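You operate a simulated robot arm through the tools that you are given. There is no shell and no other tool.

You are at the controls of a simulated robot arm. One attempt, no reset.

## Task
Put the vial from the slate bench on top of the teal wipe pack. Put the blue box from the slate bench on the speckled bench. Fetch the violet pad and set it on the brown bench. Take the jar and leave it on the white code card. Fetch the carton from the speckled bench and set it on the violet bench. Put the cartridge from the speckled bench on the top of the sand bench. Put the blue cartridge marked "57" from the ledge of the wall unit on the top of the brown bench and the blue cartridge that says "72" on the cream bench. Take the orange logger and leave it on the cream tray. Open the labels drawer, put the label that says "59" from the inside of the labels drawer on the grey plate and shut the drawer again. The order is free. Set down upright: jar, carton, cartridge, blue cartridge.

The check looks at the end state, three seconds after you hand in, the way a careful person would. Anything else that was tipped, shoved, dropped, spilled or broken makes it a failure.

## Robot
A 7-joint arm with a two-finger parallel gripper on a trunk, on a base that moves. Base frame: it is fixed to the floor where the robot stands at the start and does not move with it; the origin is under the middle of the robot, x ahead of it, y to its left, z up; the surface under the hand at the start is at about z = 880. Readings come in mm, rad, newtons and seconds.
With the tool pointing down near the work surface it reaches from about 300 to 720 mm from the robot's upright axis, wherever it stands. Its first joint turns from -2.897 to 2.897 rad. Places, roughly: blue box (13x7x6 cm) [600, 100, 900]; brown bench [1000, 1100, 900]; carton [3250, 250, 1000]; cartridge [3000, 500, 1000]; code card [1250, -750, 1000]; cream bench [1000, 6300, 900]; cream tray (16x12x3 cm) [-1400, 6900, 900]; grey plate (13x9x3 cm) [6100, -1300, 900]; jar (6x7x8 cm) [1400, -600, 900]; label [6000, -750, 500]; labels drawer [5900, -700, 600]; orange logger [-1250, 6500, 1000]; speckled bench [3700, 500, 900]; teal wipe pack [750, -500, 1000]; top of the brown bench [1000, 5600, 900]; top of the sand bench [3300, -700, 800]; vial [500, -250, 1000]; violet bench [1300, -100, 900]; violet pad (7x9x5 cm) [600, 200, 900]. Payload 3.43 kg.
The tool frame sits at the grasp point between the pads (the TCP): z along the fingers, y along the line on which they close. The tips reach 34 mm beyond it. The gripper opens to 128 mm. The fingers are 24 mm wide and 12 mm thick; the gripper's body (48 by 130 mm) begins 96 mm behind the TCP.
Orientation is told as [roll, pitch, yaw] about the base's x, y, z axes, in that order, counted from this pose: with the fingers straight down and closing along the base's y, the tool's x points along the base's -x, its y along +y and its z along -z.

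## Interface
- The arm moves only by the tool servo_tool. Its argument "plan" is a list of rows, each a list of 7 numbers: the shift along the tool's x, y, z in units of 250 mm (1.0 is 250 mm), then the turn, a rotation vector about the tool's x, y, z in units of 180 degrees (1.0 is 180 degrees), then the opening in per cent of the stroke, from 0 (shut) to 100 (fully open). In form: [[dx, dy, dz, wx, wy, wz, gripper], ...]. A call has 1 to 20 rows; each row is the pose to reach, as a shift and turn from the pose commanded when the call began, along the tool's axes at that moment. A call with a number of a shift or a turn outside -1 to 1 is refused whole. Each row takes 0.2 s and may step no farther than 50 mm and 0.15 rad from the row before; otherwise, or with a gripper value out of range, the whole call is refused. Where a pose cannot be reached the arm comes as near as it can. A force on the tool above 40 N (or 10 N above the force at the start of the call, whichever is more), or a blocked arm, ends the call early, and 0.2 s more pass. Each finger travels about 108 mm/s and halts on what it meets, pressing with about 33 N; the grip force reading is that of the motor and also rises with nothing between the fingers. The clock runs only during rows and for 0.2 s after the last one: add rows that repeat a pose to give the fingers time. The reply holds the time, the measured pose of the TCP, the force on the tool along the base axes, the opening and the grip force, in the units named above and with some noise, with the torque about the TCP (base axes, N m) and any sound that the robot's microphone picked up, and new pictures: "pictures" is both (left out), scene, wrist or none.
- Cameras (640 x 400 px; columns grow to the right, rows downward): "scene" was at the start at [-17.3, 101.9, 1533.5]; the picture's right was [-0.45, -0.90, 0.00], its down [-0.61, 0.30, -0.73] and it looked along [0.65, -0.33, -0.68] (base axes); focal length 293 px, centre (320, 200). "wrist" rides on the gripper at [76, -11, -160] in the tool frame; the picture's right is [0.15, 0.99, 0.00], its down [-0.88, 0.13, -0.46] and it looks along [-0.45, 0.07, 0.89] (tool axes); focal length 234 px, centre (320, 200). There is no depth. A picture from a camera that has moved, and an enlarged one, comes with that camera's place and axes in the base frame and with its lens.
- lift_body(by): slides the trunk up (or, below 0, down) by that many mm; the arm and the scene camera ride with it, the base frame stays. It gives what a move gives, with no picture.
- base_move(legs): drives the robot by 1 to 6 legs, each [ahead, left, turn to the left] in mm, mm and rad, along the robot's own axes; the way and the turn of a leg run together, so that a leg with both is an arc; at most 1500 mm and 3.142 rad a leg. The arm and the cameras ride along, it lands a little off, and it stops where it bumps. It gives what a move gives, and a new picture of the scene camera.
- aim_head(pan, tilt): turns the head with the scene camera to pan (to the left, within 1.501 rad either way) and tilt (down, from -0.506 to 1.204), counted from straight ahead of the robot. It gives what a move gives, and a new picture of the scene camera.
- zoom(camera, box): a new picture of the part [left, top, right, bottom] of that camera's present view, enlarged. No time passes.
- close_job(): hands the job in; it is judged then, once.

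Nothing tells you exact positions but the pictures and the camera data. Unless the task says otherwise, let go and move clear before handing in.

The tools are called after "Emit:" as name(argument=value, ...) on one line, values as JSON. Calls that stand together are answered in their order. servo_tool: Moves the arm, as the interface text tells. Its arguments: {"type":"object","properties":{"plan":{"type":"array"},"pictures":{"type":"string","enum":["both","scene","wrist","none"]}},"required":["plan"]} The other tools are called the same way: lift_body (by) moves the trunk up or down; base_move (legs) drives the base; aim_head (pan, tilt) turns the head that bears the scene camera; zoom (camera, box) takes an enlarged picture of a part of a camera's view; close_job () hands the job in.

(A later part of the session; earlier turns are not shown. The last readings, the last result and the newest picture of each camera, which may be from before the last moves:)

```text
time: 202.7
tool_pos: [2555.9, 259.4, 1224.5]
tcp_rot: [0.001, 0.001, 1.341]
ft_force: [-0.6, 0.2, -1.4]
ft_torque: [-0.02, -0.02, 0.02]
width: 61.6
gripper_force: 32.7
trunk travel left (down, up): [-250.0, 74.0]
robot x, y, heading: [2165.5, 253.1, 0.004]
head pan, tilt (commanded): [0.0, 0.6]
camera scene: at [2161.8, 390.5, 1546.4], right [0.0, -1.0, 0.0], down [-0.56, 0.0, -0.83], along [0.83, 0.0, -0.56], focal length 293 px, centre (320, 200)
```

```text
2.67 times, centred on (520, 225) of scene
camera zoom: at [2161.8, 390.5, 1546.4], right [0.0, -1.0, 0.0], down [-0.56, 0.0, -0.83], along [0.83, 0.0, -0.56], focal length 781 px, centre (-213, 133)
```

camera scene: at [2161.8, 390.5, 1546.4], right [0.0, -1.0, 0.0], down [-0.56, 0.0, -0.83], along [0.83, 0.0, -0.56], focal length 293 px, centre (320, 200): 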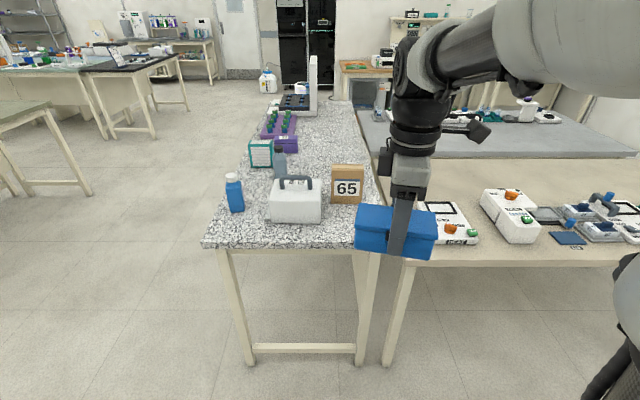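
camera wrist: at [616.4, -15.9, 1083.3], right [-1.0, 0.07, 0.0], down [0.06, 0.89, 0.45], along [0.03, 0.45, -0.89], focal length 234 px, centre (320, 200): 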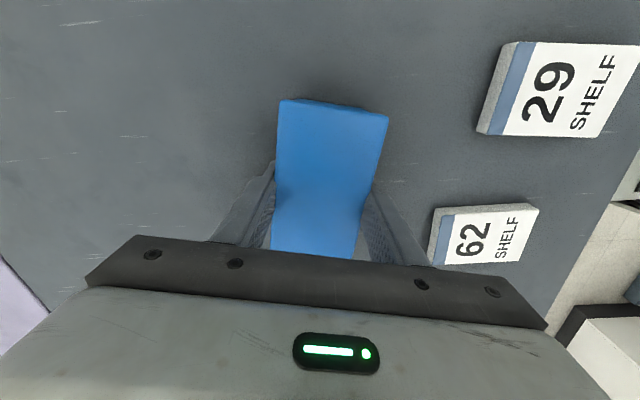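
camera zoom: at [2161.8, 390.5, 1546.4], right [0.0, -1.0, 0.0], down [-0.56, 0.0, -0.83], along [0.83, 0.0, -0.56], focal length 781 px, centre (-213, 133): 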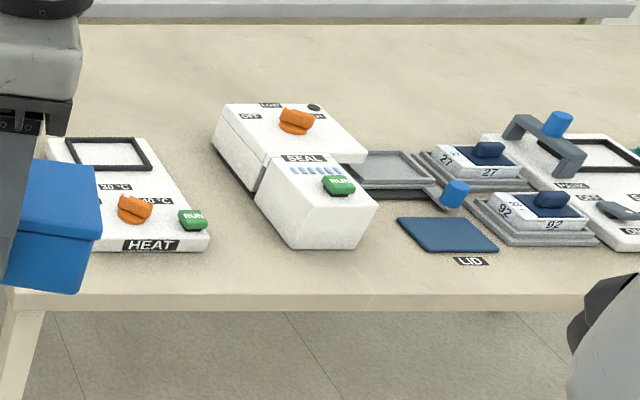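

I identify the carton "65" near (3150,282) and a white handled case near (3060,480). I drive forward to place the blue box in the free front-right area of the speckled bench.

Emit:
base_move(legs=[[350, 20, 0]])

Emit:
aim_head(pan=0.0, tilt=0.85)

```text
time: 205.0
tool_pos: [2902.8, 282.9, 1225.7]
tcp_rot: [0.001, 0.002, 1.349]
ft_force: [0.1, -0.4, -0.6]
ft_torque: [-0.02, 0.01, 0.0]
width: 61.6
gripper_force: 33.1
trunk travel left (down, up): [-250.0, 74.0]
robot x, y, heading: [2511.5, 271.4, 0.002]
head pan, tilt (commanded): [0.0, 0.6]
camera scene: at [2508.9, 410.9, 1546.4], right [0.01, -1.0, 0.0], down [-0.57, 0.0, -0.82], along [0.82, 0.01, -0.57], focal length 293 px, centre (320, 200)
```

scene: 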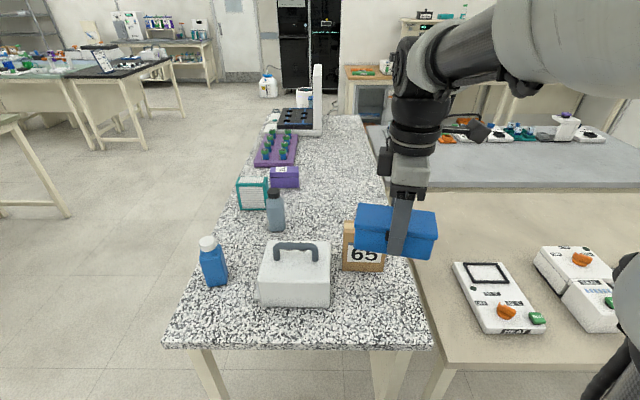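

```text
time: 205.7
tool_pos: [2903.5, 282.0, 1224.4]
tcp_rot: [-0.001, 0.001, 1.35]
ft_force: [0.5, -0.1, -0.4]
ft_torque: [0.03, 0.04, -0.02]
width: 61.3
gripper_force: 32.9
trunk travel left (down, up): [-250.0, 74.0]
robot x, y, heading: [2513.3, 273.4, 0.01]
head pan, tilt (commanded): [0.0, 0.85]
camera scene: at [2498.6, 410.8, 1525.5], right [0.01, -1.0, 0.0], down [-0.75, -0.01, -0.66], along [0.66, 0.0, -0.75], focal length 293 px, centre (320, 200)
```

scene: 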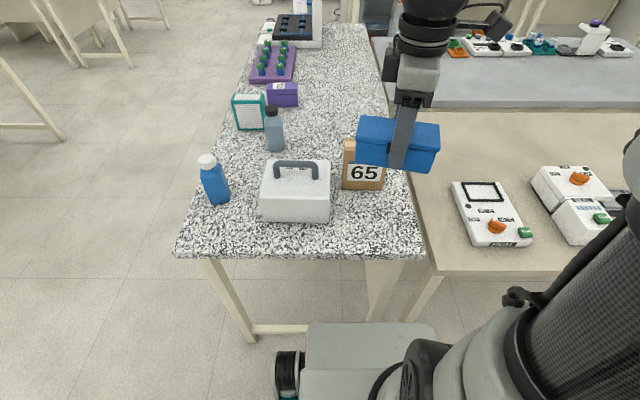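

I lower the blue box toward (2965,278), squaring it with the bench.

Emit:
servo_tool(plan=[[-0.01, -0.08, 0, 0, 0, -0.03, 0], [-0.02, -0.16, 0.05, 0, 0, -0.06, 0], [-0.038, -0.244, 0.15, 0, 0, -0.07, 0], [-0.038, -0.244, 0.33, 0, 0, -0.07, 0], [-0.038, -0.244, 0.51, 0, 0, -0.07, 0], [-0.038, -0.244, 0.69, 0, 0, -0.07, 0], [-0.038, -0.244, 0.85, 0, 0, -0.07, 0], [-0.038, -0.244, 0.95, 0, 0, -0.07, 0], [-0.038, -0.244, 0.95, 0, 0, -0.07, 0]], pictures="both")

```text
time: 207.7
tool_pos: [2963.7, 279.6, 988.7]
tcp_rot: [-0.001, 0.003, 1.569]
ft_force: [-0.3, 0.2, -0.6]
ft_torque: [0.02, 0.01, 0.01]
width: 61.7
gripper_force: 33.2
trunk travel left (down, up): [-250.0, 74.0]
robot x, y, heading: [2510.7, 270.9, 0.008]
head pan, tilt (commanded): [0.0, 0.85]
camera scene: at [2498.6, 410.8, 1525.5], right [0.01, -1.0, 0.0], down [-0.75, -0.01, -0.66], along [0.66, 0.0, -0.75], focal length 293 px, centre (320, 200)
camera wrist: at [2974.8, 203.5, 1146.3], right [-0.99, -0.14, 0.0], down [-0.13, 0.88, 0.45], along [-0.07, 0.45, -0.89], focal length 234 px, centre (320, 200)
```

scene: 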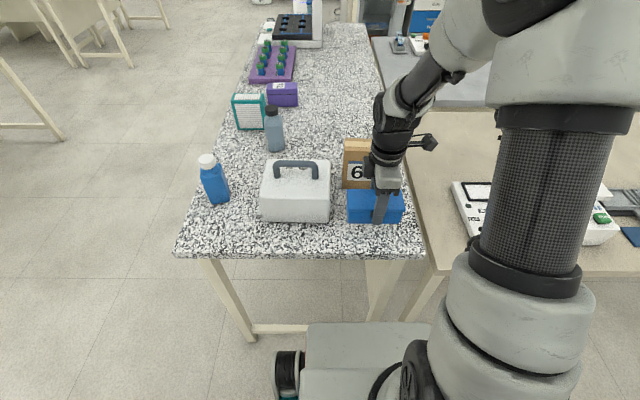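
wrist: 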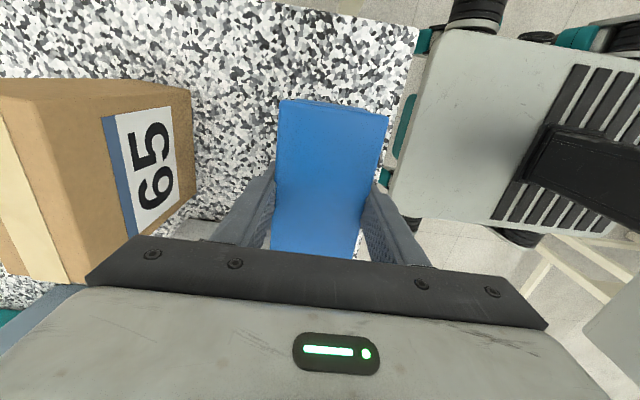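

Emit:
servo_tool(plan=[[0, 0, 0.1, 0, 0, 0, 0], [0, 0, 0.18, 0, 0, 0, 0], [0, 0, 0.215, 0, 0, 0, 0], [0, 0, 0.23, 0, 0, 0, 0], [0, 0, 0.24, 0, 0, 0, 0], [0, 0, 0.24, 0, 0, 0, 0]], pictures="none")

Emit:
servo_tool(plan=[[0, 0, 0.008, 0, 0, 0, 0], [0, 0, 0.016, 0, 0, 0, 0], [0, 0, 0.016, 0, 0, 0, 0]], pictures="none")

```text
time: 209.1
tool_pos: [2964.1, 278.0, 928.2]
tcp_rot: [0.0, 0.003, 1.568]
ft_force: [-0.5, -0.1, -1.0]
ft_torque: [-0.04, 0.03, -0.02]
width: 61.6
gripper_force: 33.2
trunk travel left (down, up): [-250.0, 74.0]
robot x, y, heading: [2514.5, 265.3, 0.008]
head pan, tilt (commanded): [0.0, 0.85]
```

```text
time: 209.9
tool_pos: [2965.6, 278.1, 923.9]
tcp_rot: [-0.002, 0.001, 1.569]
ft_force: [-1.5, -2.2, 7.3]
ft_torque: [0.5, 0.19, 0.07]
width: 61.5
gripper_force: 32.8
trunk travel left (down, up): [-250.0, 74.0]
robot x, y, heading: [2514.1, 270.7, 0.006]
head pan, tilt (commanded): [0.0, 0.85]
```

Contact. Releasing the blue box.

Emit:
servo_tool(plan=[[0, 0, 0, 0, 0, 0, 60], [0, 0, 0, 0, 0, 0, 75], [0, 0, 0, 0, 0, 0, 75]], pictures="none")

Emit:
servo_tool(plan=[[0, 0, -0.1, 0, 0, 0, 75], [0, 0, -0.25, 0, 0, 0, 75], [0, 0, -0.45, 0, 0, 0, 75], [0, 0, -0.65, 0, 0, 0, 75], [0, 0, -0.85, 0, 0, 0, 75], [0, 0, -1.0, 0, 0, 0, 75]], pictures="both")

Emit:
zoom(camera="scene", box=[190, 120, 430, 270])

```text
time: 210.7
tool_pos: [2964.6, 278.8, 923.9]
tcp_rot: [0.0, 0.0, 1.569]
ft_force: [-0.2, -0.1, -0.9]
ft_torque: [0.03, -0.02, 0.0]
width: 96.1
gripper_force: 0.1
trunk travel left (down, up): [-250.0, 74.0]
robot x, y, heading: [2516.0, 273.7, 0.005]
head pan, tilt (commanded): [0.0, 0.85]
```

```text
time: 212.1
tool_pos: [2964.4, 277.4, 1171.5]
tcp_rot: [0.0, 0.003, 1.569]
ft_force: [-0.2, -1.1, -0.1]
ft_torque: [-0.03, -0.01, 0.0]
width: 96.0
gripper_force: 0.1
trunk travel left (down, up): [-250.0, 74.0]
robot x, y, heading: [2509.8, 269.7, 0.01]
head pan, tilt (commanded): [0.0, 0.85]
camera scene: at [2498.4, 410.8, 1525.4], right [0.01, -1.0, 0.0], down [-0.75, -0.01, -0.66], along [0.66, 0.0, -0.75], focal length 293 px, centre (320, 200)
camera wrist: at [2975.5, 202.0, 1330.3], right [-0.99, -0.14, 0.0], down [-0.13, 0.88, 0.45], along [-0.07, 0.45, -0.89], focal length 234 px, centre (320, 200)
```

scene: 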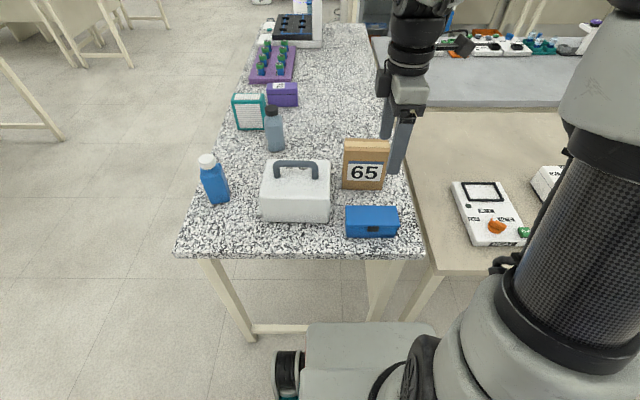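
wrist: 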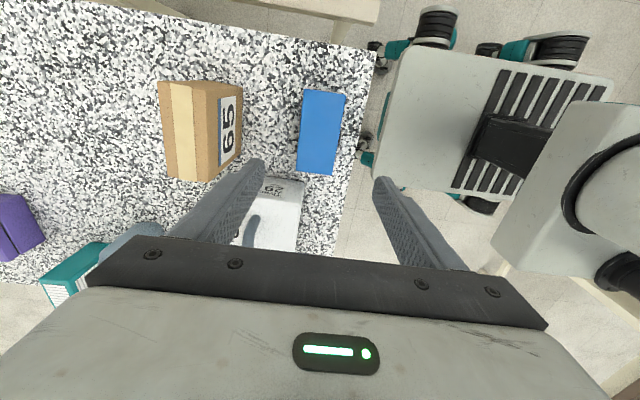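

```text
2.67 times, centred on (310, 195) of scene
camera zoom: at [2498.4, 410.8, 1525.4], right [0.01, -1.0, 0.0], down [-0.75, -0.01, -0.66], along [0.66, 0.0, -0.75], focal length 781 px, centre (347, 213)
```

zoom: 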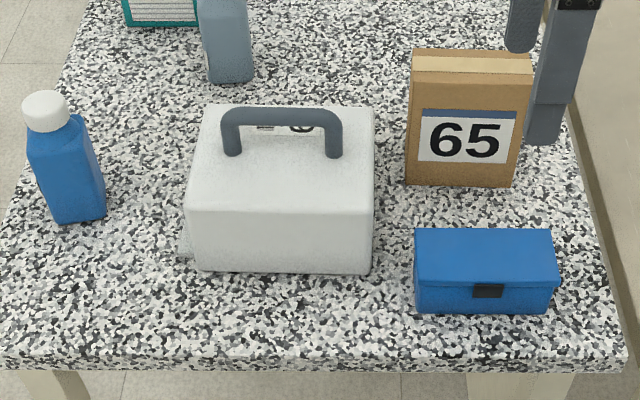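

The blue box sits well. Next the carton "65": I zoom in to get its pose.

Emit:
zoom(camera="wrist", box=[130, 60, 290, 200])

```text
2.86 times, centred on (210, 130) of wrist
camera zoom: at [2975.5, 202.0, 1330.3], right [-0.99, -0.14, 0.0], down [-0.13, 0.88, 0.45], along [-0.07, 0.45, -0.89], focal length 669 px, centre (634, 400)
```

zoom: 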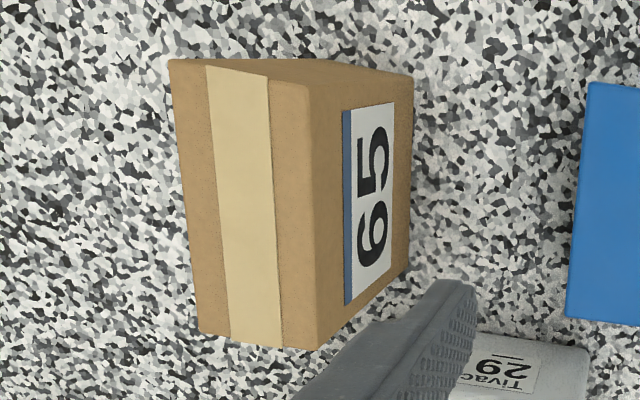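

Carton: ~120×56×145 mm, centred (3136,290), nearly square to the bench. I move above it.

Emit:
servo_tool(plan=[[-0.01, -0.15, 0, 0, 0, 0.003, 75], [-0.02, -0.3, 0, 0, 0, 0.006, 80], [-0.03, -0.45, 0, 0, 0, 0.009, 85], [-0.04, -0.6, 0, 0, 0, 0.009, 85], [-0.05, -0.686, 0, 0, 0, 0.009, 85], [-0.05, -0.686, 0.1, 0, 0, 0.009, 85], [-0.05, -0.686, 0.2, 0, 0, 0.009, 85], [-0.05, -0.686, 0.2, 0, 0, 0.009, 85]], pictures="both")

Emit:
zoom(camera="wrist", box=[220, 80, 420, 220])

```text
time: 213.9
tool_pos: [3136.8, 289.7, 1123.5]
tcp_rot: [0.001, 0.001, 1.538]
ft_force: [0.2, -0.1, 0.1]
ft_torque: [0.01, -0.03, -0.03]
width: 108.8
gripper_force: 0.2
trunk travel left (down, up): [-250.0, 74.0]
robot x, y, heading: [2513.5, 270.1, 0.004]
head pan, tilt (commanded): [0.0, 0.85]
camera scene: at [2498.6, 410.8, 1525.5], right [0.01, -1.0, 0.0], down [-0.75, -0.01, -0.66], along [0.66, 0.0, -0.75], focal length 293 px, centre (320, 200)
camera wrist: at [3146.6, 214.3, 1283.4], right [-0.99, -0.12, 0.0], down [-0.1, 0.88, 0.45], along [-0.05, 0.45, -0.89], focal length 234 px, centre (320, 200)
```

scene: 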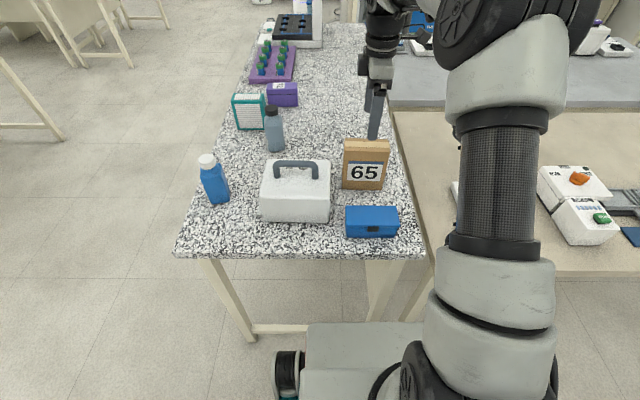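
wrist: 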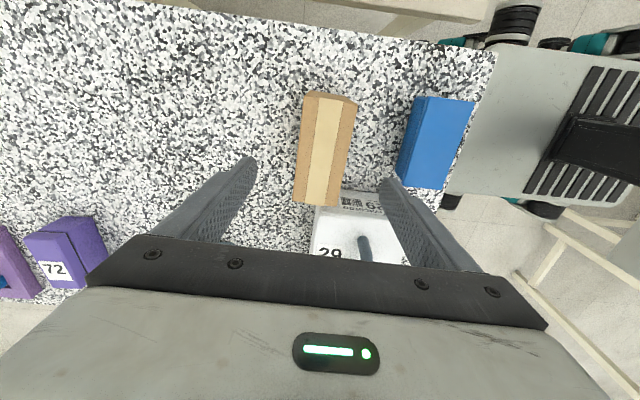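

```text
2.86 times, centred on (320, 150) of wrist
camera zoom: at [3146.6, 214.3, 1283.4], right [-0.99, -0.12, 0.0], down [-0.1, 0.88, 0.45], along [-0.05, 0.45, -0.89], focal length 669 px, centre (320, 343)
```

zoom: 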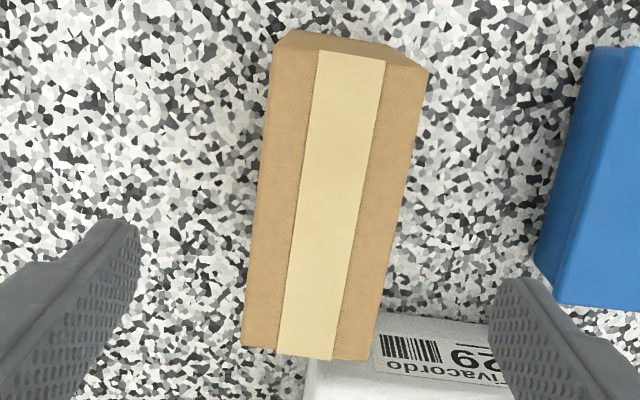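

Aligned. I descend and grip the carton at its upper-middle.

Emit:
servo_tool(plan=[[-0.006, 0, 0.12, 0, 0, 0, 85], [-0.006, 0, 0.28, 0, 0, 0, 85], [-0.006, 0, 0.44, 0, 0, 0, 85], [-0.006, 0, 0.56, 0, 0, 0, 80], [-0.006, 0, 0.62, 0, 0, 0, 80], [-0.006, 0, 0.62, 0, 0, 0, 50], [-0.006, 0, 0.62, 0, 0, 0, 20], [-0.006, 0, 0.62, 0, 0, 0, 0], [-0.006, 0, 0.62, 0, 0, 0, 0]], pictures="both")

```text
time: 215.9
tool_pos: [3137.1, 292.6, 968.9]
tcp_rot: [0.001, 0.002, 1.54]
ft_force: [-0.4, -0.5, -0.5]
ft_torque: [0.01, -0.01, -0.03]
width: 55.9
gripper_force: 32.6
trunk travel left (down, up): [-250.0, 74.0]
robot x, y, heading: [2509.5, 272.1, 0.006]
head pan, tilt (commanded): [0.0, 0.85]
camera scene: at [2498.7, 410.8, 1525.5], right [0.01, -1.0, 0.0], down [-0.75, -0.01, -0.66], along [0.66, 0.0, -0.75], focal length 293 px, centre (320, 200)
camera wrist: at [3145.2, 217.0, 1127.3], right [-0.99, -0.12, 0.0], down [-0.1, 0.88, 0.45], along [-0.05, 0.45, -0.89], focal length 234 px, centre (320, 200)
```

scene: 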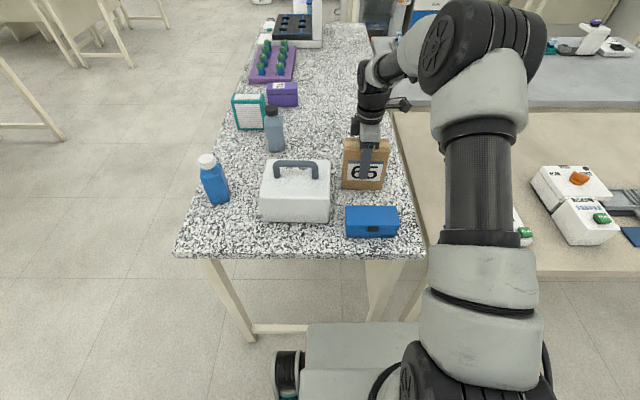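
wrist: 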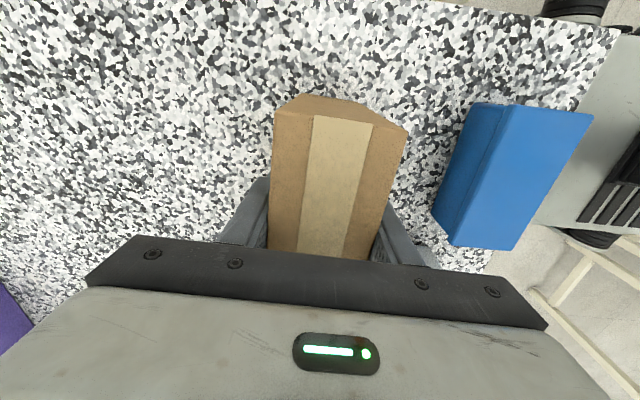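

Carton gripped (55.9 mm). I lift, retract, back off and turn to face the violet bench from the aisle.

Emit:
servo_tool(plan=[[0, 0, -0.1, 0, 0, 0, 0], [0, 0, -0.25, 0, 0, 0, 0], [0, 0, -0.45, 0, 0, 0, 0], [0, 0, -0.65, 0, 0, 0, 0], [0, 0, -0.85, 0, 0, 0, 0], [0, 0, -1.0, 0, 0, 0, 0]], pictures="none")

Emit:
servo_tool(plan=[[0, 0.16, -0.02, 0, 0, 0, 0], [0, 0.34, -0.04, 0, 0, 0, 0], [0, 0.52, -0.06, 0, 0, 0, 0], [0, 0.7, -0.08, 0, 0, 0, 0], [0, 0.86, -0.1, 0, 0, 0, 0], [0, 0.94, -0.1, 0, 0, 0, 0]], pictures="wrist")

Emit:
base_move(legs=[[-270, 0, 0], [0, 0, 3.03]])

```text
time: 217.3
tool_pos: [3135.2, 291.5, 1218.8]
tcp_rot: [0.002, 0.001, 1.541]
ft_force: [1.1, 0.2, -2.0]
ft_torque: [0.02, 0.02, 0.03]
width: 55.7
gripper_force: 32.7
trunk travel left (down, up): [-250.0, 74.0]
robot x, y, heading: [2513.7, 269.9, 0.006]
head pan, tilt (commanded): [0.0, 0.85]
```

```text
time: 218.7
tool_pos: [2902.9, 297.9, 1244.8]
tcp_rot: [0.0, 0.001, 1.541]
ft_force: [0.2, -1.0, -2.3]
ft_torque: [-0.02, 0.01, 0.03]
width: 55.7
gripper_force: 33.2
trunk travel left (down, up): [-250.0, 74.0]
robot x, y, heading: [2514.4, 269.7, 0.004]
head pan, tilt (commanded): [0.0, 0.85]
camera wrist: at [2911.1, 222.5, 1405.1], right [-0.99, -0.12, 0.0], down [-0.1, 0.88, 0.46], along [-0.05, 0.45, -0.89], focal length 234 px, centre (320, 200)
```

wrist: 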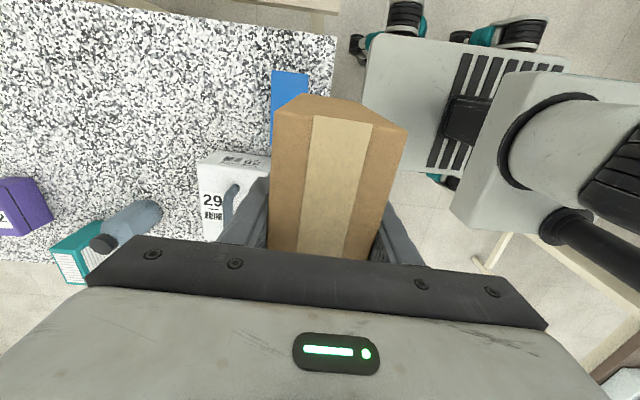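

```text
time: 227.9
tool_pos: [1847.8, 289.4, 1246.2]
tcp_rot: [0.0, 0.002, -1.717]
ft_force: [-0.2, -0.2, -3.5]
ft_torque: [0.02, -0.03, 0.0]
width: 55.7
gripper_force: 33.2
trunk travel left (down, up): [-250.0, 74.0]
robot x, y, heading: [2237.1, 269.9, 3.032]
head pan, tilt (commanded): [0.0, 0.85]
camera scene: at [2233.3, 127.6, 1525.5], right [0.11, 0.99, 0.0], down [0.75, -0.08, -0.66], along [-0.66, 0.07, -0.75], focal length 293 px, centre (320, 200)
```

scene: 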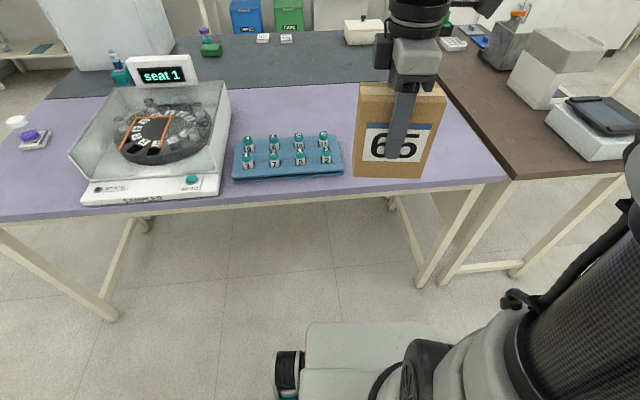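

The violet bench's free area is to the right of the blue vial tray, around (1450,500). I approach it.

Emit:
base_move(legs=[[0, 0, 0.107], [130, -160, 0]])

```text
time: 230.7
tool_pos: [1720.1, 411.9, 1245.0]
tcp_rot: [-0.002, 0.001, -1.613]
ft_force: [0.5, 0.0, -1.3]
ft_torque: [0.0, -0.01, 0.03]
width: 55.6
gripper_force: 33.1
trunk travel left (down, up): [-250.0, 74.0]
robot x, y, heading: [2110.7, 433.4, 3.132]
head pan, tilt (commanded): [0.0, 0.85]
camera scene: at [2118.8, 291.3, 1525.5], right [0.01, 1.0, 0.0], down [0.75, 0.0, -0.66], along [-0.66, 0.0, -0.75], focal length 293 px, centre (320, 200)
```

scene: 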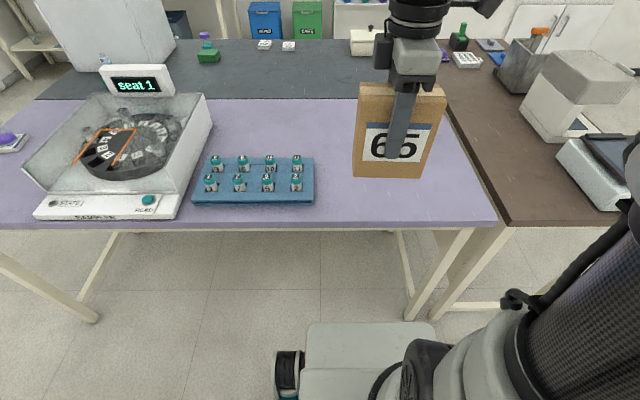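

Emit:
base_move(legs=[[125, 0, 0.01]])

Emit:
servo_tool(plan=[[0, -0.12, 0, 0, 0, 0, 0], [0.05, -0.24, 0, 0, 0, 0, 0], [0.1, -0.36, 0.1, 0, 0, 0, 0], [0.15, -0.48, 0.25, 0, 0, 0, 0], [0.2, -0.55, 0.4, 0, 0, 0, 0], [0.25, -0.6, 0.55, 0, 0, 0, 0], [0.28, -0.6, 0.7, 0, 0, 0, 0], [0.28, -0.6, 0.84, 0, 0, 0, 0], [0.28, -0.6, 0.84, 0, 0, 0, 0]], pictures="both")

```text
time: 231.9
tool_pos: [1598.0, 408.2, 1246.3]
tcp_rot: [0.0, 0.001, -1.603]
ft_force: [0.2, 0.0, -1.1]
ft_torque: [0.0, 0.01, 0.05]
width: 55.8
gripper_force: 32.6
trunk travel left (down, up): [-250.0, 74.0]
robot x, y, heading: [1990.5, 432.1, -3.136]
head pan, tilt (commanded): [0.0, 0.85]
camera scene: at [1998.3, 291.4, 1525.5], right [0.0, 1.0, 0.0], down [0.75, 0.0, -0.66], along [-0.66, 0.0, -0.75], focal length 293 px, centre (320, 200)
```

scene: 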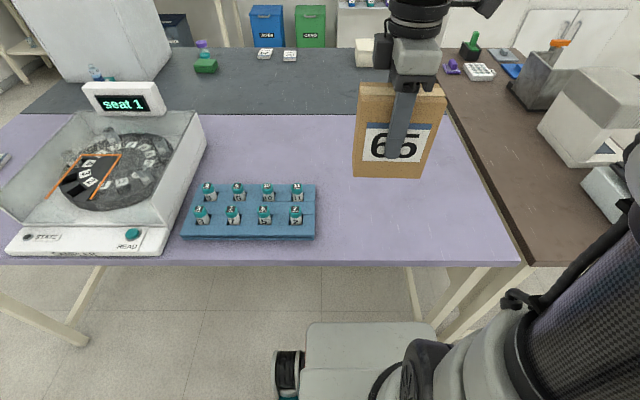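

```text
time: 233.9
tool_pos: [1451.3, 486.2, 1033.1]
tcp_rot: [0.0, 0.001, -1.605]
ft_force: [-0.4, -0.6, -2.4]
ft_torque: [-0.01, -0.01, 0.01]
width: 55.9
gripper_force: 33.1
trunk travel left (down, up): [-250.0, 74.0]
robot x, y, heading: [1987.8, 432.1, -3.14]
head pan, tilt (commanded): [0.0, 0.85]
camera scene: at [1998.5, 291.5, 1525.5], right [0.0, 1.0, 0.0], down [0.75, 0.0, -0.66], along [-0.66, 0.0, -0.75], focal length 293 px, centre (320, 200)
camera wrist: at [1442.4, 561.4, 1192.3], right [0.99, 0.11, 0.0], down [0.1, -0.89, 0.45], along [0.05, -0.45, -0.89], focal length 234 px, centre (320, 200)
```

scene: 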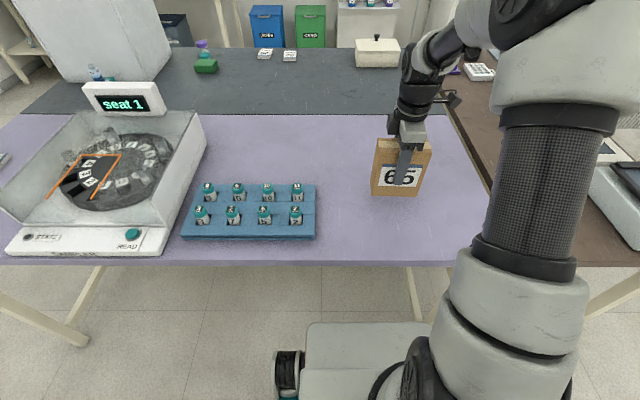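
wrist: 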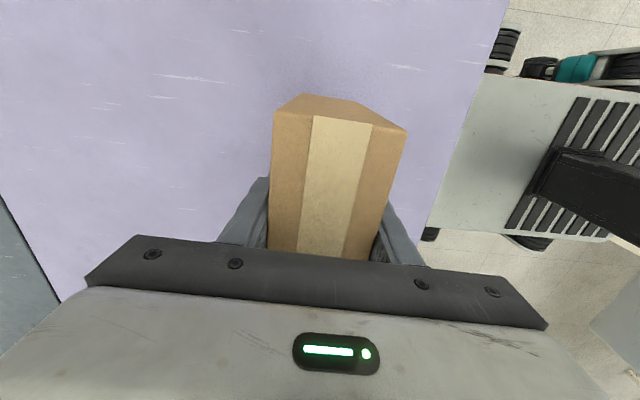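

The spot is free. I lower the carton onto the violet bench.

Emit:
servo_tool(plan=[[0, 0, 0.1, 0, 0, 0, 0], [0, 0, 0.18, 0, 0, 0, 0], [0, 0, 0.22, 0, 0, 0, 0], [0, 0, 0.236, 0, 0, 0, 0], [0, 0, 0.244, 0, 0, 0, 0], [0, 0, 0.244, 0, 0, 0, 0]], pictures="none")

Emit:
servo_tool(plan=[[0, 0, 0.008, 0, 0, 0, 0], [0, 0, 0.016, 0, 0, 0, 0], [0, 0, 0.016, 0, 0, 0, 0]], pictures="none")

```text
time: 235.3
tool_pos: [1451.0, 484.1, 975.6]
tcp_rot: [0.001, 0.0, -1.604]
ft_force: [1.3, 0.0, -2.6]
ft_torque: [-0.01, 0.01, 0.0]
width: 56.1
gripper_force: 32.9
trunk travel left (down, up): [-250.0, 74.0]
robot x, y, heading: [1986.2, 432.0, -3.137]
head pan, tilt (commanded): [0.0, 0.85]
```

```text
time: 236.1
tool_pos: [1449.6, 484.3, 970.7]
tcp_rot: [0.001, 0.001, -1.603]
ft_force: [-0.2, 0.4, -2.2]
ft_torque: [-0.01, 0.01, -0.03]
width: 55.7
gripper_force: 32.8
trunk travel left (down, up): [-250.0, 74.0]
robot x, y, heading: [1985.8, 434.1, -3.135]
head pan, tilt (commanded): [0.0, 0.85]
```

Emit:
servo_tool(plan=[[0, 0, 0.006, 0, 0, 0, 0], [0, 0, 0.012, 0, 0, 0, 0], [0, 0, 0.018, 0, 0, 0, 0], [0, 0, 0.018, 0, 0, 0, 0]], pictures="none")

```text
time: 237.1
tool_pos: [1450.6, 482.1, 968.1]
tcp_rot: [-0.002, 0.001, -1.604]
ft_force: [1.6, -0.7, 8.8]
ft_torque: [-0.14, -0.52, 0.01]
width: 55.8
gripper_force: 32.9
trunk travel left (down, up): [-250.0, 74.0]
robot x, y, heading: [1988.2, 428.9, -3.138]
head pan, tilt (commanded): [0.0, 0.85]
```

Contact made. I release the carton and rise.

Emit:
servo_tool(plan=[[0, 0, 0, 0, 0, 0, 55], [0, 0, 0, 0, 0, 0, 75], [0, 0, 0, 0, 0, 0, 75]], pictures="none")

Emit:
servo_tool(plan=[[0, 0, -0.1, 0, 0, 0, 75], [0, 0, -0.25, 0, 0, 0, 75], [0, 0, -0.45, 0, 0, 0, 75], [0, 0, -0.65, 0, 0, 0, 75], [0, 0, -0.85, 0, 0, 0, 75], [0, 0, -1.0, 0, 0, 0, 75]], pictures="both")

```text
time: 237.9
tool_pos: [1450.4, 483.7, 966.5]
tcp_rot: [-0.001, 0.0, -1.604]
ft_force: [0.2, 0.4, -0.2]
ft_torque: [0.0, 0.03, -0.02]
width: 95.9
gripper_force: 0.0
trunk travel left (down, up): [-250.0, 74.0]
robot x, y, heading: [1987.6, 433.3, -3.137]
head pan, tilt (commanded): [0.0, 0.85]
```

```text
time: 239.3
tool_pos: [1452.4, 482.0, 1215.0]
tcp_rot: [0.002, 0.001, -1.604]
ft_force: [0.4, 0.4, -0.6]
ft_torque: [0.01, -0.02, 0.03]
width: 96.3
gripper_force: 0.1
trunk travel left (down, up): [-250.0, 74.0]
robot x, y, heading: [1988.5, 433.4, -3.138]
head pan, tilt (commanded): [0.0, 0.85]
camera scene: at [1998.9, 291.4, 1525.5], right [0.0, 1.0, 0.0], down [0.75, 0.0, -0.66], along [-0.66, 0.0, -0.75], focal length 293 px, centre (320, 200)
camera wrist: at [1444.0, 557.7, 1375.5], right [0.99, 0.11, 0.0], down [0.1, -0.88, 0.45], along [0.05, -0.45, -0.89], focal length 234 px, centre (320, 200)
```

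scene: 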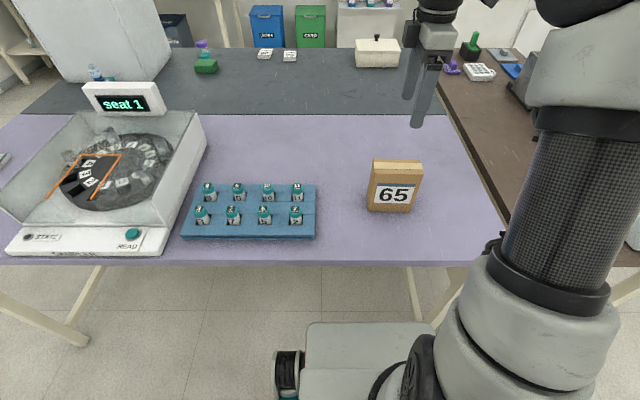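
wrist: 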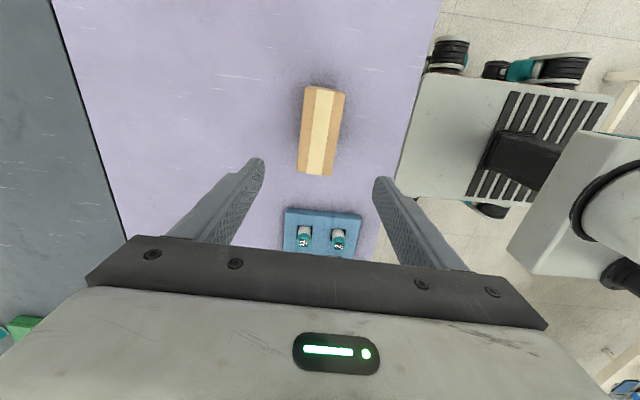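

Carton stands upright on the violet bench. To learn what a "cartridge" looks like before moving the handled case, I back off, turn toward the far-left wall and zoom at the wall unit.

Emit:
servo_tool(plan=[[0, 0.16, -0.02, 0, 0, 0, 75], [0, 0.34, -0.04, 0, 0, 0, 75], [0, 0.52, -0.06, 0, 0, 0, 75], [0, 0.62, -0.08, 0, 0, 0, 75]], pictures="none")

Emit:
base_move(legs=[[-260, 0, 0], [0, 0, -1.06]])

Emit:
aim_head(pan=0.0, tilt=0.0)

Emit:
zoom(camera="scene", box=[200, 150, 360, 250])

```text
time: 240.3
tool_pos: [1607.8, 474.2, 1238.4]
tcp_rot: [0.0, -0.001, -1.606]
ft_force: [0.5, 0.3, 0.6]
ft_torque: [-0.01, -0.04, 0.0]
width: 95.8
gripper_force: 0.0
trunk travel left (down, up): [-250.0, 74.0]
robot x, y, heading: [1985.7, 434.4, -3.137]
head pan, tilt (commanded): [0.0, 0.85]
```

```text
time: 244.9
tool_pos: [2090.4, 782.6, 1237.5]
tcp_rot: [0.0, 0.002, -2.627]
ft_force: [-0.2, 0.2, 0.5]
ft_torque: [-0.02, 0.01, -0.03]
width: 96.1
gripper_force: 0.0
trunk travel left (down, up): [-250.0, 74.0]
robot x, y, heading: [2252.2, 435.1, 2.121]
head pan, tilt (commanded): [0.0, 0.85]
camera scene: at [2137.8, 349.9, 1525.5], right [0.85, 0.52, 0.0], down [0.39, -0.64, -0.66], along [-0.35, 0.56, -0.75], focal length 293 px, centre (320, 200)
```

scene: 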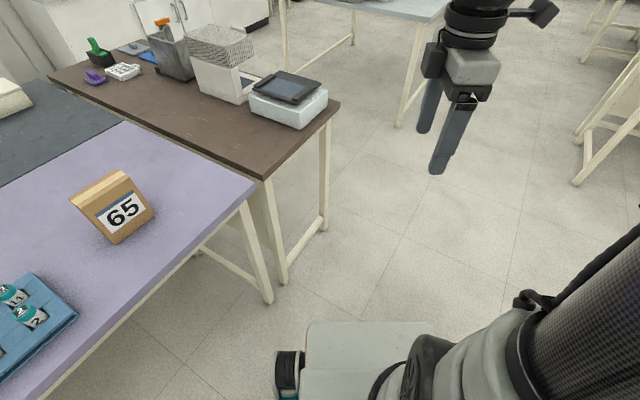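

```text
time: 246.1
tool_pos: [2089.9, 781.7, 1237.8]
tcp_rot: [-0.001, 0.003, -2.63]
ft_force: [-1.1, 0.5, -0.5]
ft_torque: [0.03, -0.03, 0.0]
width: 95.8
gripper_force: 0.1
trunk travel left (down, up): [-250.0, 74.0]
robot x, y, heading: [2251.2, 434.9, 2.124]
head pan, tilt (commanded): [0.0, 0.0]
camera scene: at [2131.6, 360.0, 1601.5], right [0.85, 0.52, 0.0], down [0.0, 0.0, -1.0], along [-0.52, 0.85, 0.0], focal length 293 px, centre (320, 200)
```

scene: 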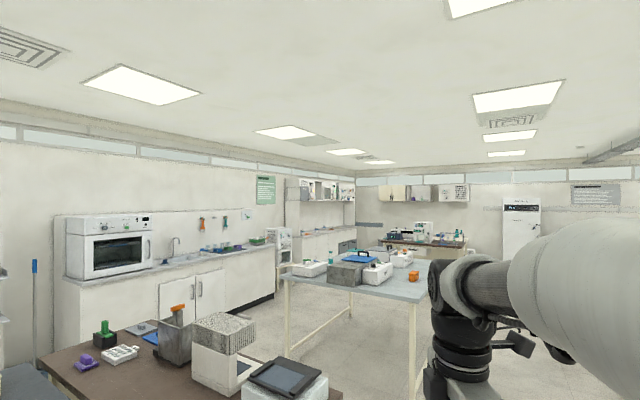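

```text
4.00 times, centred on (280, 200) of scene
camera zoom: at [2131.6, 360.0, 1601.5], right [0.85, 0.52, 0.0], down [0.0, 0.0, -1.0], along [-0.52, 0.85, 0.0], focal length 1172 px, centre (480, 200)
```

zoom: 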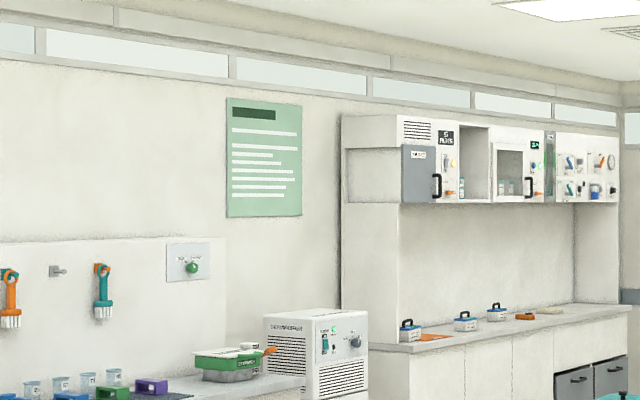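

Emit:
zoom(camera="scene", box=[292, 212, 332, 242])

Emit:
zoom(camera="scene", box=[290, 170, 350, 215])

Emit:
zoom(camera="scene", box=[360, 170, 480, 260])

```text
13.33 times, centred on (312, 227) of scene
camera zoom: at [2131.6, 360.0, 1601.5], right [0.85, 0.52, 0.0], down [0.0, 0.0, -1.0], along [-0.52, 0.85, 0.0], focal length 3906 px, centre (427, -160)
```

zoom: 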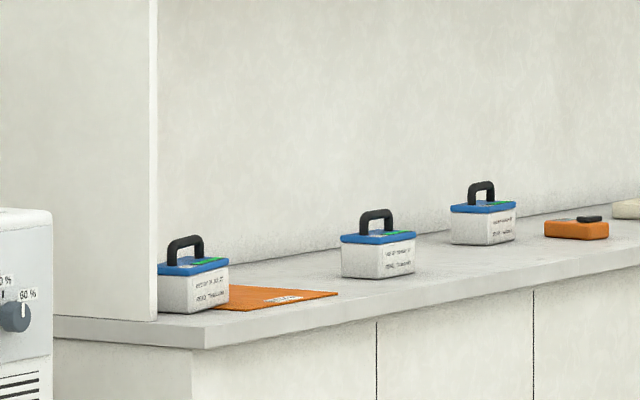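

```text
8.89 times, centred on (320, 192) of scene
camera zoom: at [2131.6, 360.0, 1601.5], right [0.85, 0.52, 0.0], down [0.0, 0.0, -1.0], along [-0.52, 0.85, 0.0], focal length 2604 px, centre (320, 267)
```

zoom: 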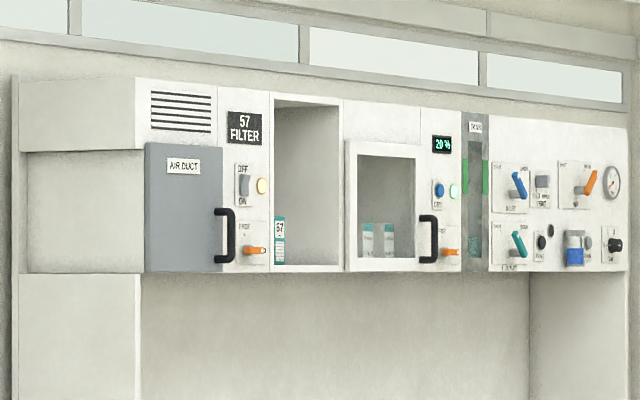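

```text
4.44 times, centred on (420, 215) of scene
camera zoom: at [2131.6, 360.0, 1601.5], right [0.85, 0.52, 0.0], down [0.0, 0.0, -1.0], along [-0.52, 0.85, 0.0], focal length 1302 px, centre (-124, 133)
```

zoom: 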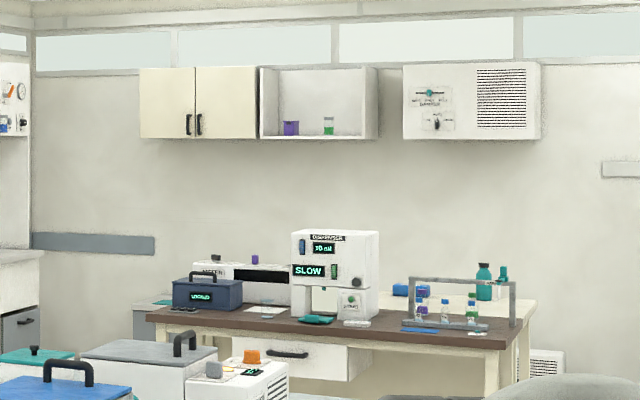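

I see white boxes with blue lids and black handles on the far-left counter, the orange logger there too. Let me also inspect the "GLOVES" wall shelf near the start area for blue cartridges.

Emit:
aim_head(pan=0.9, tilt=0.2)

Emit:
zoom(camera="scene", box=[240, 120, 400, 220])

```text
time: 247.3
tool_pos: [2090.9, 782.5, 1237.8]
tcp_rot: [0.0, 0.002, -2.629]
ft_force: [-0.2, -0.2, 0.2]
ft_torque: [-0.01, 0.02, -0.01]
width: 96.0
gripper_force: 0.2
trunk travel left (down, up): [-250.0, 74.0]
robot x, y, heading: [2251.3, 430.6, 2.124]
head pan, tilt (commanded): [0.901, 0.201]
camera scene: at [2086.2, 294.5, 1583.2], right [0.12, 0.99, 0.0], down [0.2, -0.02, -0.98], along [-0.97, 0.12, -0.2], focal length 293 px, centre (320, 200)
```

scene: 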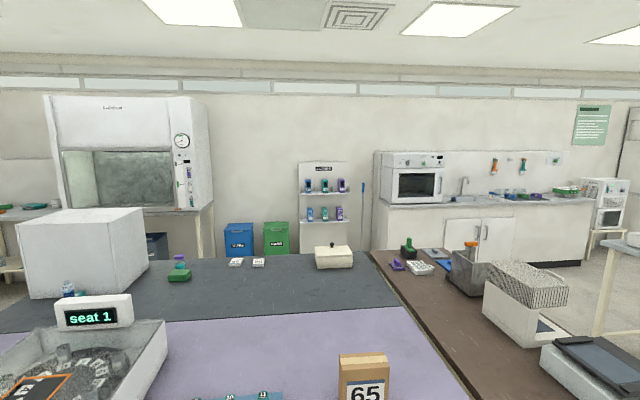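

```text
4.00 times, centred on (320, 170) of scene
camera zoom: at [2086.2, 294.5, 1583.2], right [0.12, 0.99, 0.0], down [0.2, -0.02, -0.98], along [-0.97, 0.12, -0.2], focal length 1172 px, centre (320, 320)
```

zoom: 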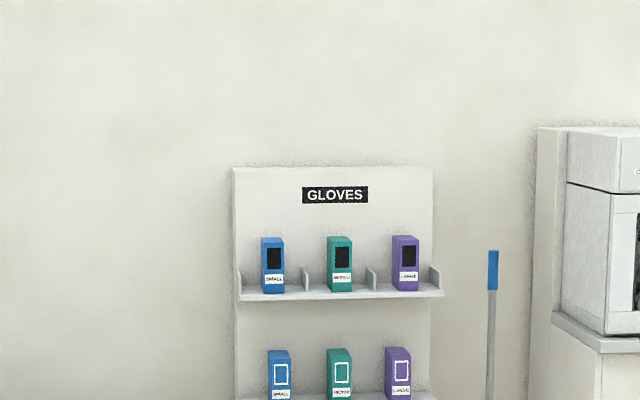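

Those are glove boxes, not cartridges. The handled cases (blue-lidded ones on the far counter, and the white one here) are evidently the cartridges. I turn back to the speckled bench for the white handled cartridge.

Emit:
base_move(legs=[[0, 0, -2.1]])

Emit:
aim_head(pan=0.0, tilt=0.7)

```text
time: 252.8
tool_pos: [2635.4, 402.6, 1237.4]
tcp_rot: [0.001, 0.002, 1.565]
ft_force: [0.0, -0.9, 0.8]
ft_torque: [-0.01, -0.02, 0.04]
width: 95.9
gripper_force: 0.1
trunk travel left (down, up): [-250.0, 74.0]
robot x, y, heading: [2253.2, 431.2, 0.033]
head pan, tilt (commanded): [0.901, 0.201]
camera scene: at [2212.3, 645.1, 1583.2], right [0.8, -0.6, 0.0], down [-0.12, -0.16, -0.98], along [0.58, 0.79, -0.2], focal length 293 px, centre (320, 200)
```

scene: 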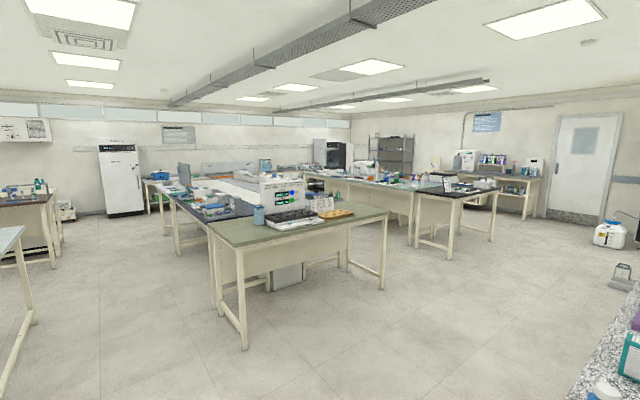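

```text
time: 254.0
tool_pos: [2635.0, 403.3, 1238.6]
tcp_rot: [0.001, 0.001, 1.565]
ft_force: [-1.3, -0.3, -0.1]
ft_torque: [-0.03, -0.01, -0.03]
width: 95.8
gripper_force: 0.1
trunk travel left (down, up): [-250.0, 74.0]
robot x, y, heading: [2252.2, 431.3, 0.035]
head pan, tilt (commanded): [0.0, 0.7]
camera scene: at [2241.6, 573.1, 1537.8], right [0.03, -1.0, 0.0], down [-0.64, -0.02, -0.77], along [0.76, 0.02, -0.64], focal length 293 px, centre (320, 200)
```

scene: 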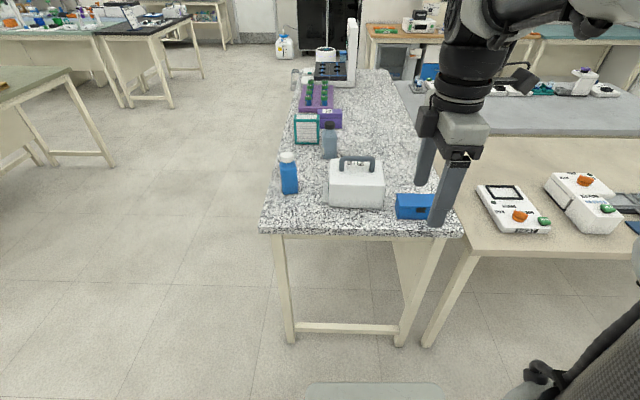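

Emit:
base_move(legs=[[0, 0, -0.034], [262, 15, 0]])

Emit:
aim_head(pan=0.0, tilt=0.85)

Emit:
zoom(camera="scene", box=[250, 110, 410, 230])

Emit:
zoom(camera="wrist", box=[0, 0, 640, 400])

```text
time: 256.2
tool_pos: [2888.3, 400.5, 1236.8]
tcp_rot: [0.0, 0.002, 1.525]
ft_force: [-0.3, -0.2, -0.8]
ft_torque: [0.01, -0.01, -0.01]
width: 96.0
gripper_force: 0.1
trunk travel left (down, up): [-250.0, 74.0]
robot x, y, heading: [2506.8, 447.9, -0.008]
head pan, tilt (commanded): [0.0, 0.7]
camera scene: at [2502.8, 586.3, 1537.7], right [-0.01, -1.0, 0.0], down [-0.64, 0.01, -0.76], along [0.76, -0.01, -0.64], focal length 293 px, centre (320, 200)
```

scene: 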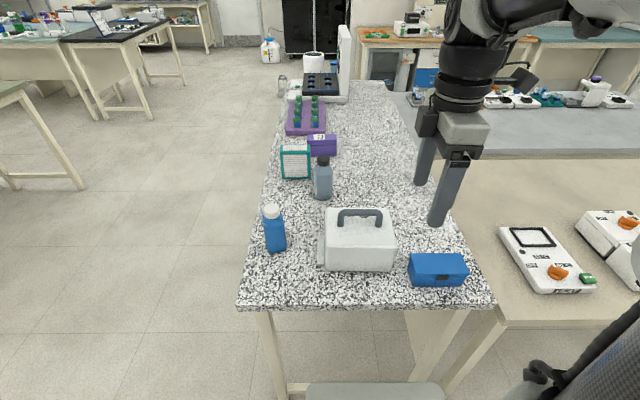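

```text
time: 256.9
tool_pos: [2888.0, 399.3, 1238.4]
tcp_rot: [-0.001, 0.002, 1.525]
ft_force: [-0.7, 0.0, 0.3]
ft_torque: [-0.01, 0.01, 0.01]
width: 96.1
gripper_force: 0.0
trunk travel left (down, up): [-250.0, 74.0]
robot x, y, heading: [2510.4, 445.4, -0.01]
head pan, tilt (commanded): [0.0, 0.85]
camera scene: at [2495.8, 586.3, 1525.5], right [-0.01, -1.0, 0.0], down [-0.75, 0.01, -0.66], along [0.66, -0.01, -0.75], focal length 293 px, centre (320, 200)
```

scene: 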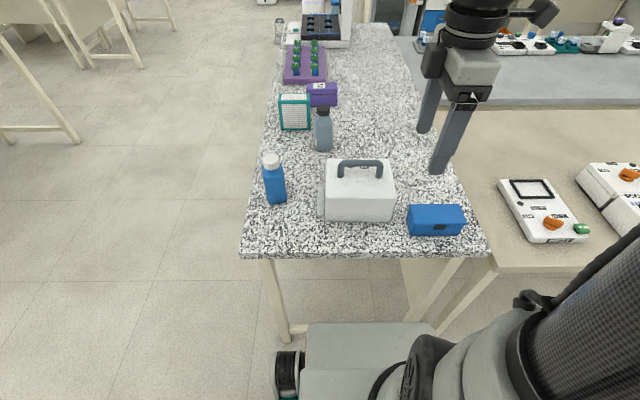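

```text
3.33 times, centred on (330, 170) of scene
camera zoom: at [2495.8, 586.3, 1525.5], right [-0.01, -1.0, 0.0], down [-0.75, 0.01, -0.66], along [0.66, -0.01, -0.75], focal length 976 px, centre (287, 300)
```

zoom: 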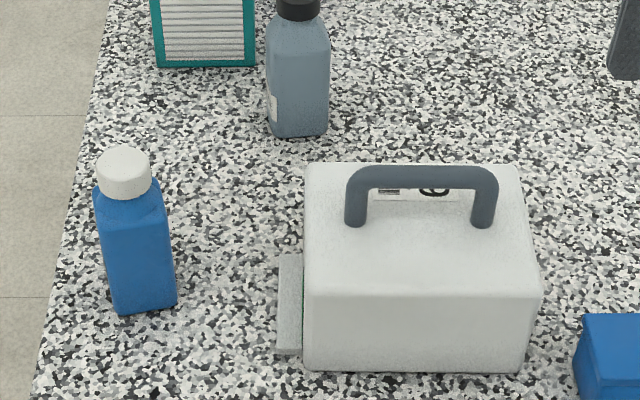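

```text
1.00 times, centred on (320, 200) of wrist (not enlarged: the box is as wide or as high as the picture)
camera zoom: at [2896.7, 324.5, 1396.8], right [-0.99, -0.1, 0.0], down [-0.09, 0.89, 0.45], along [-0.05, 0.45, -0.89], focal length 234 px, centre (320, 200)
```

zoom: 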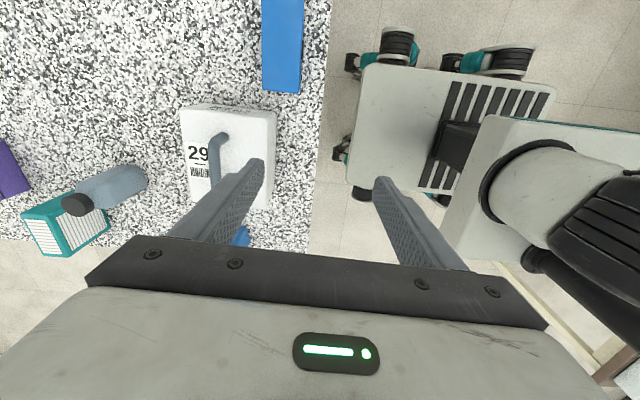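

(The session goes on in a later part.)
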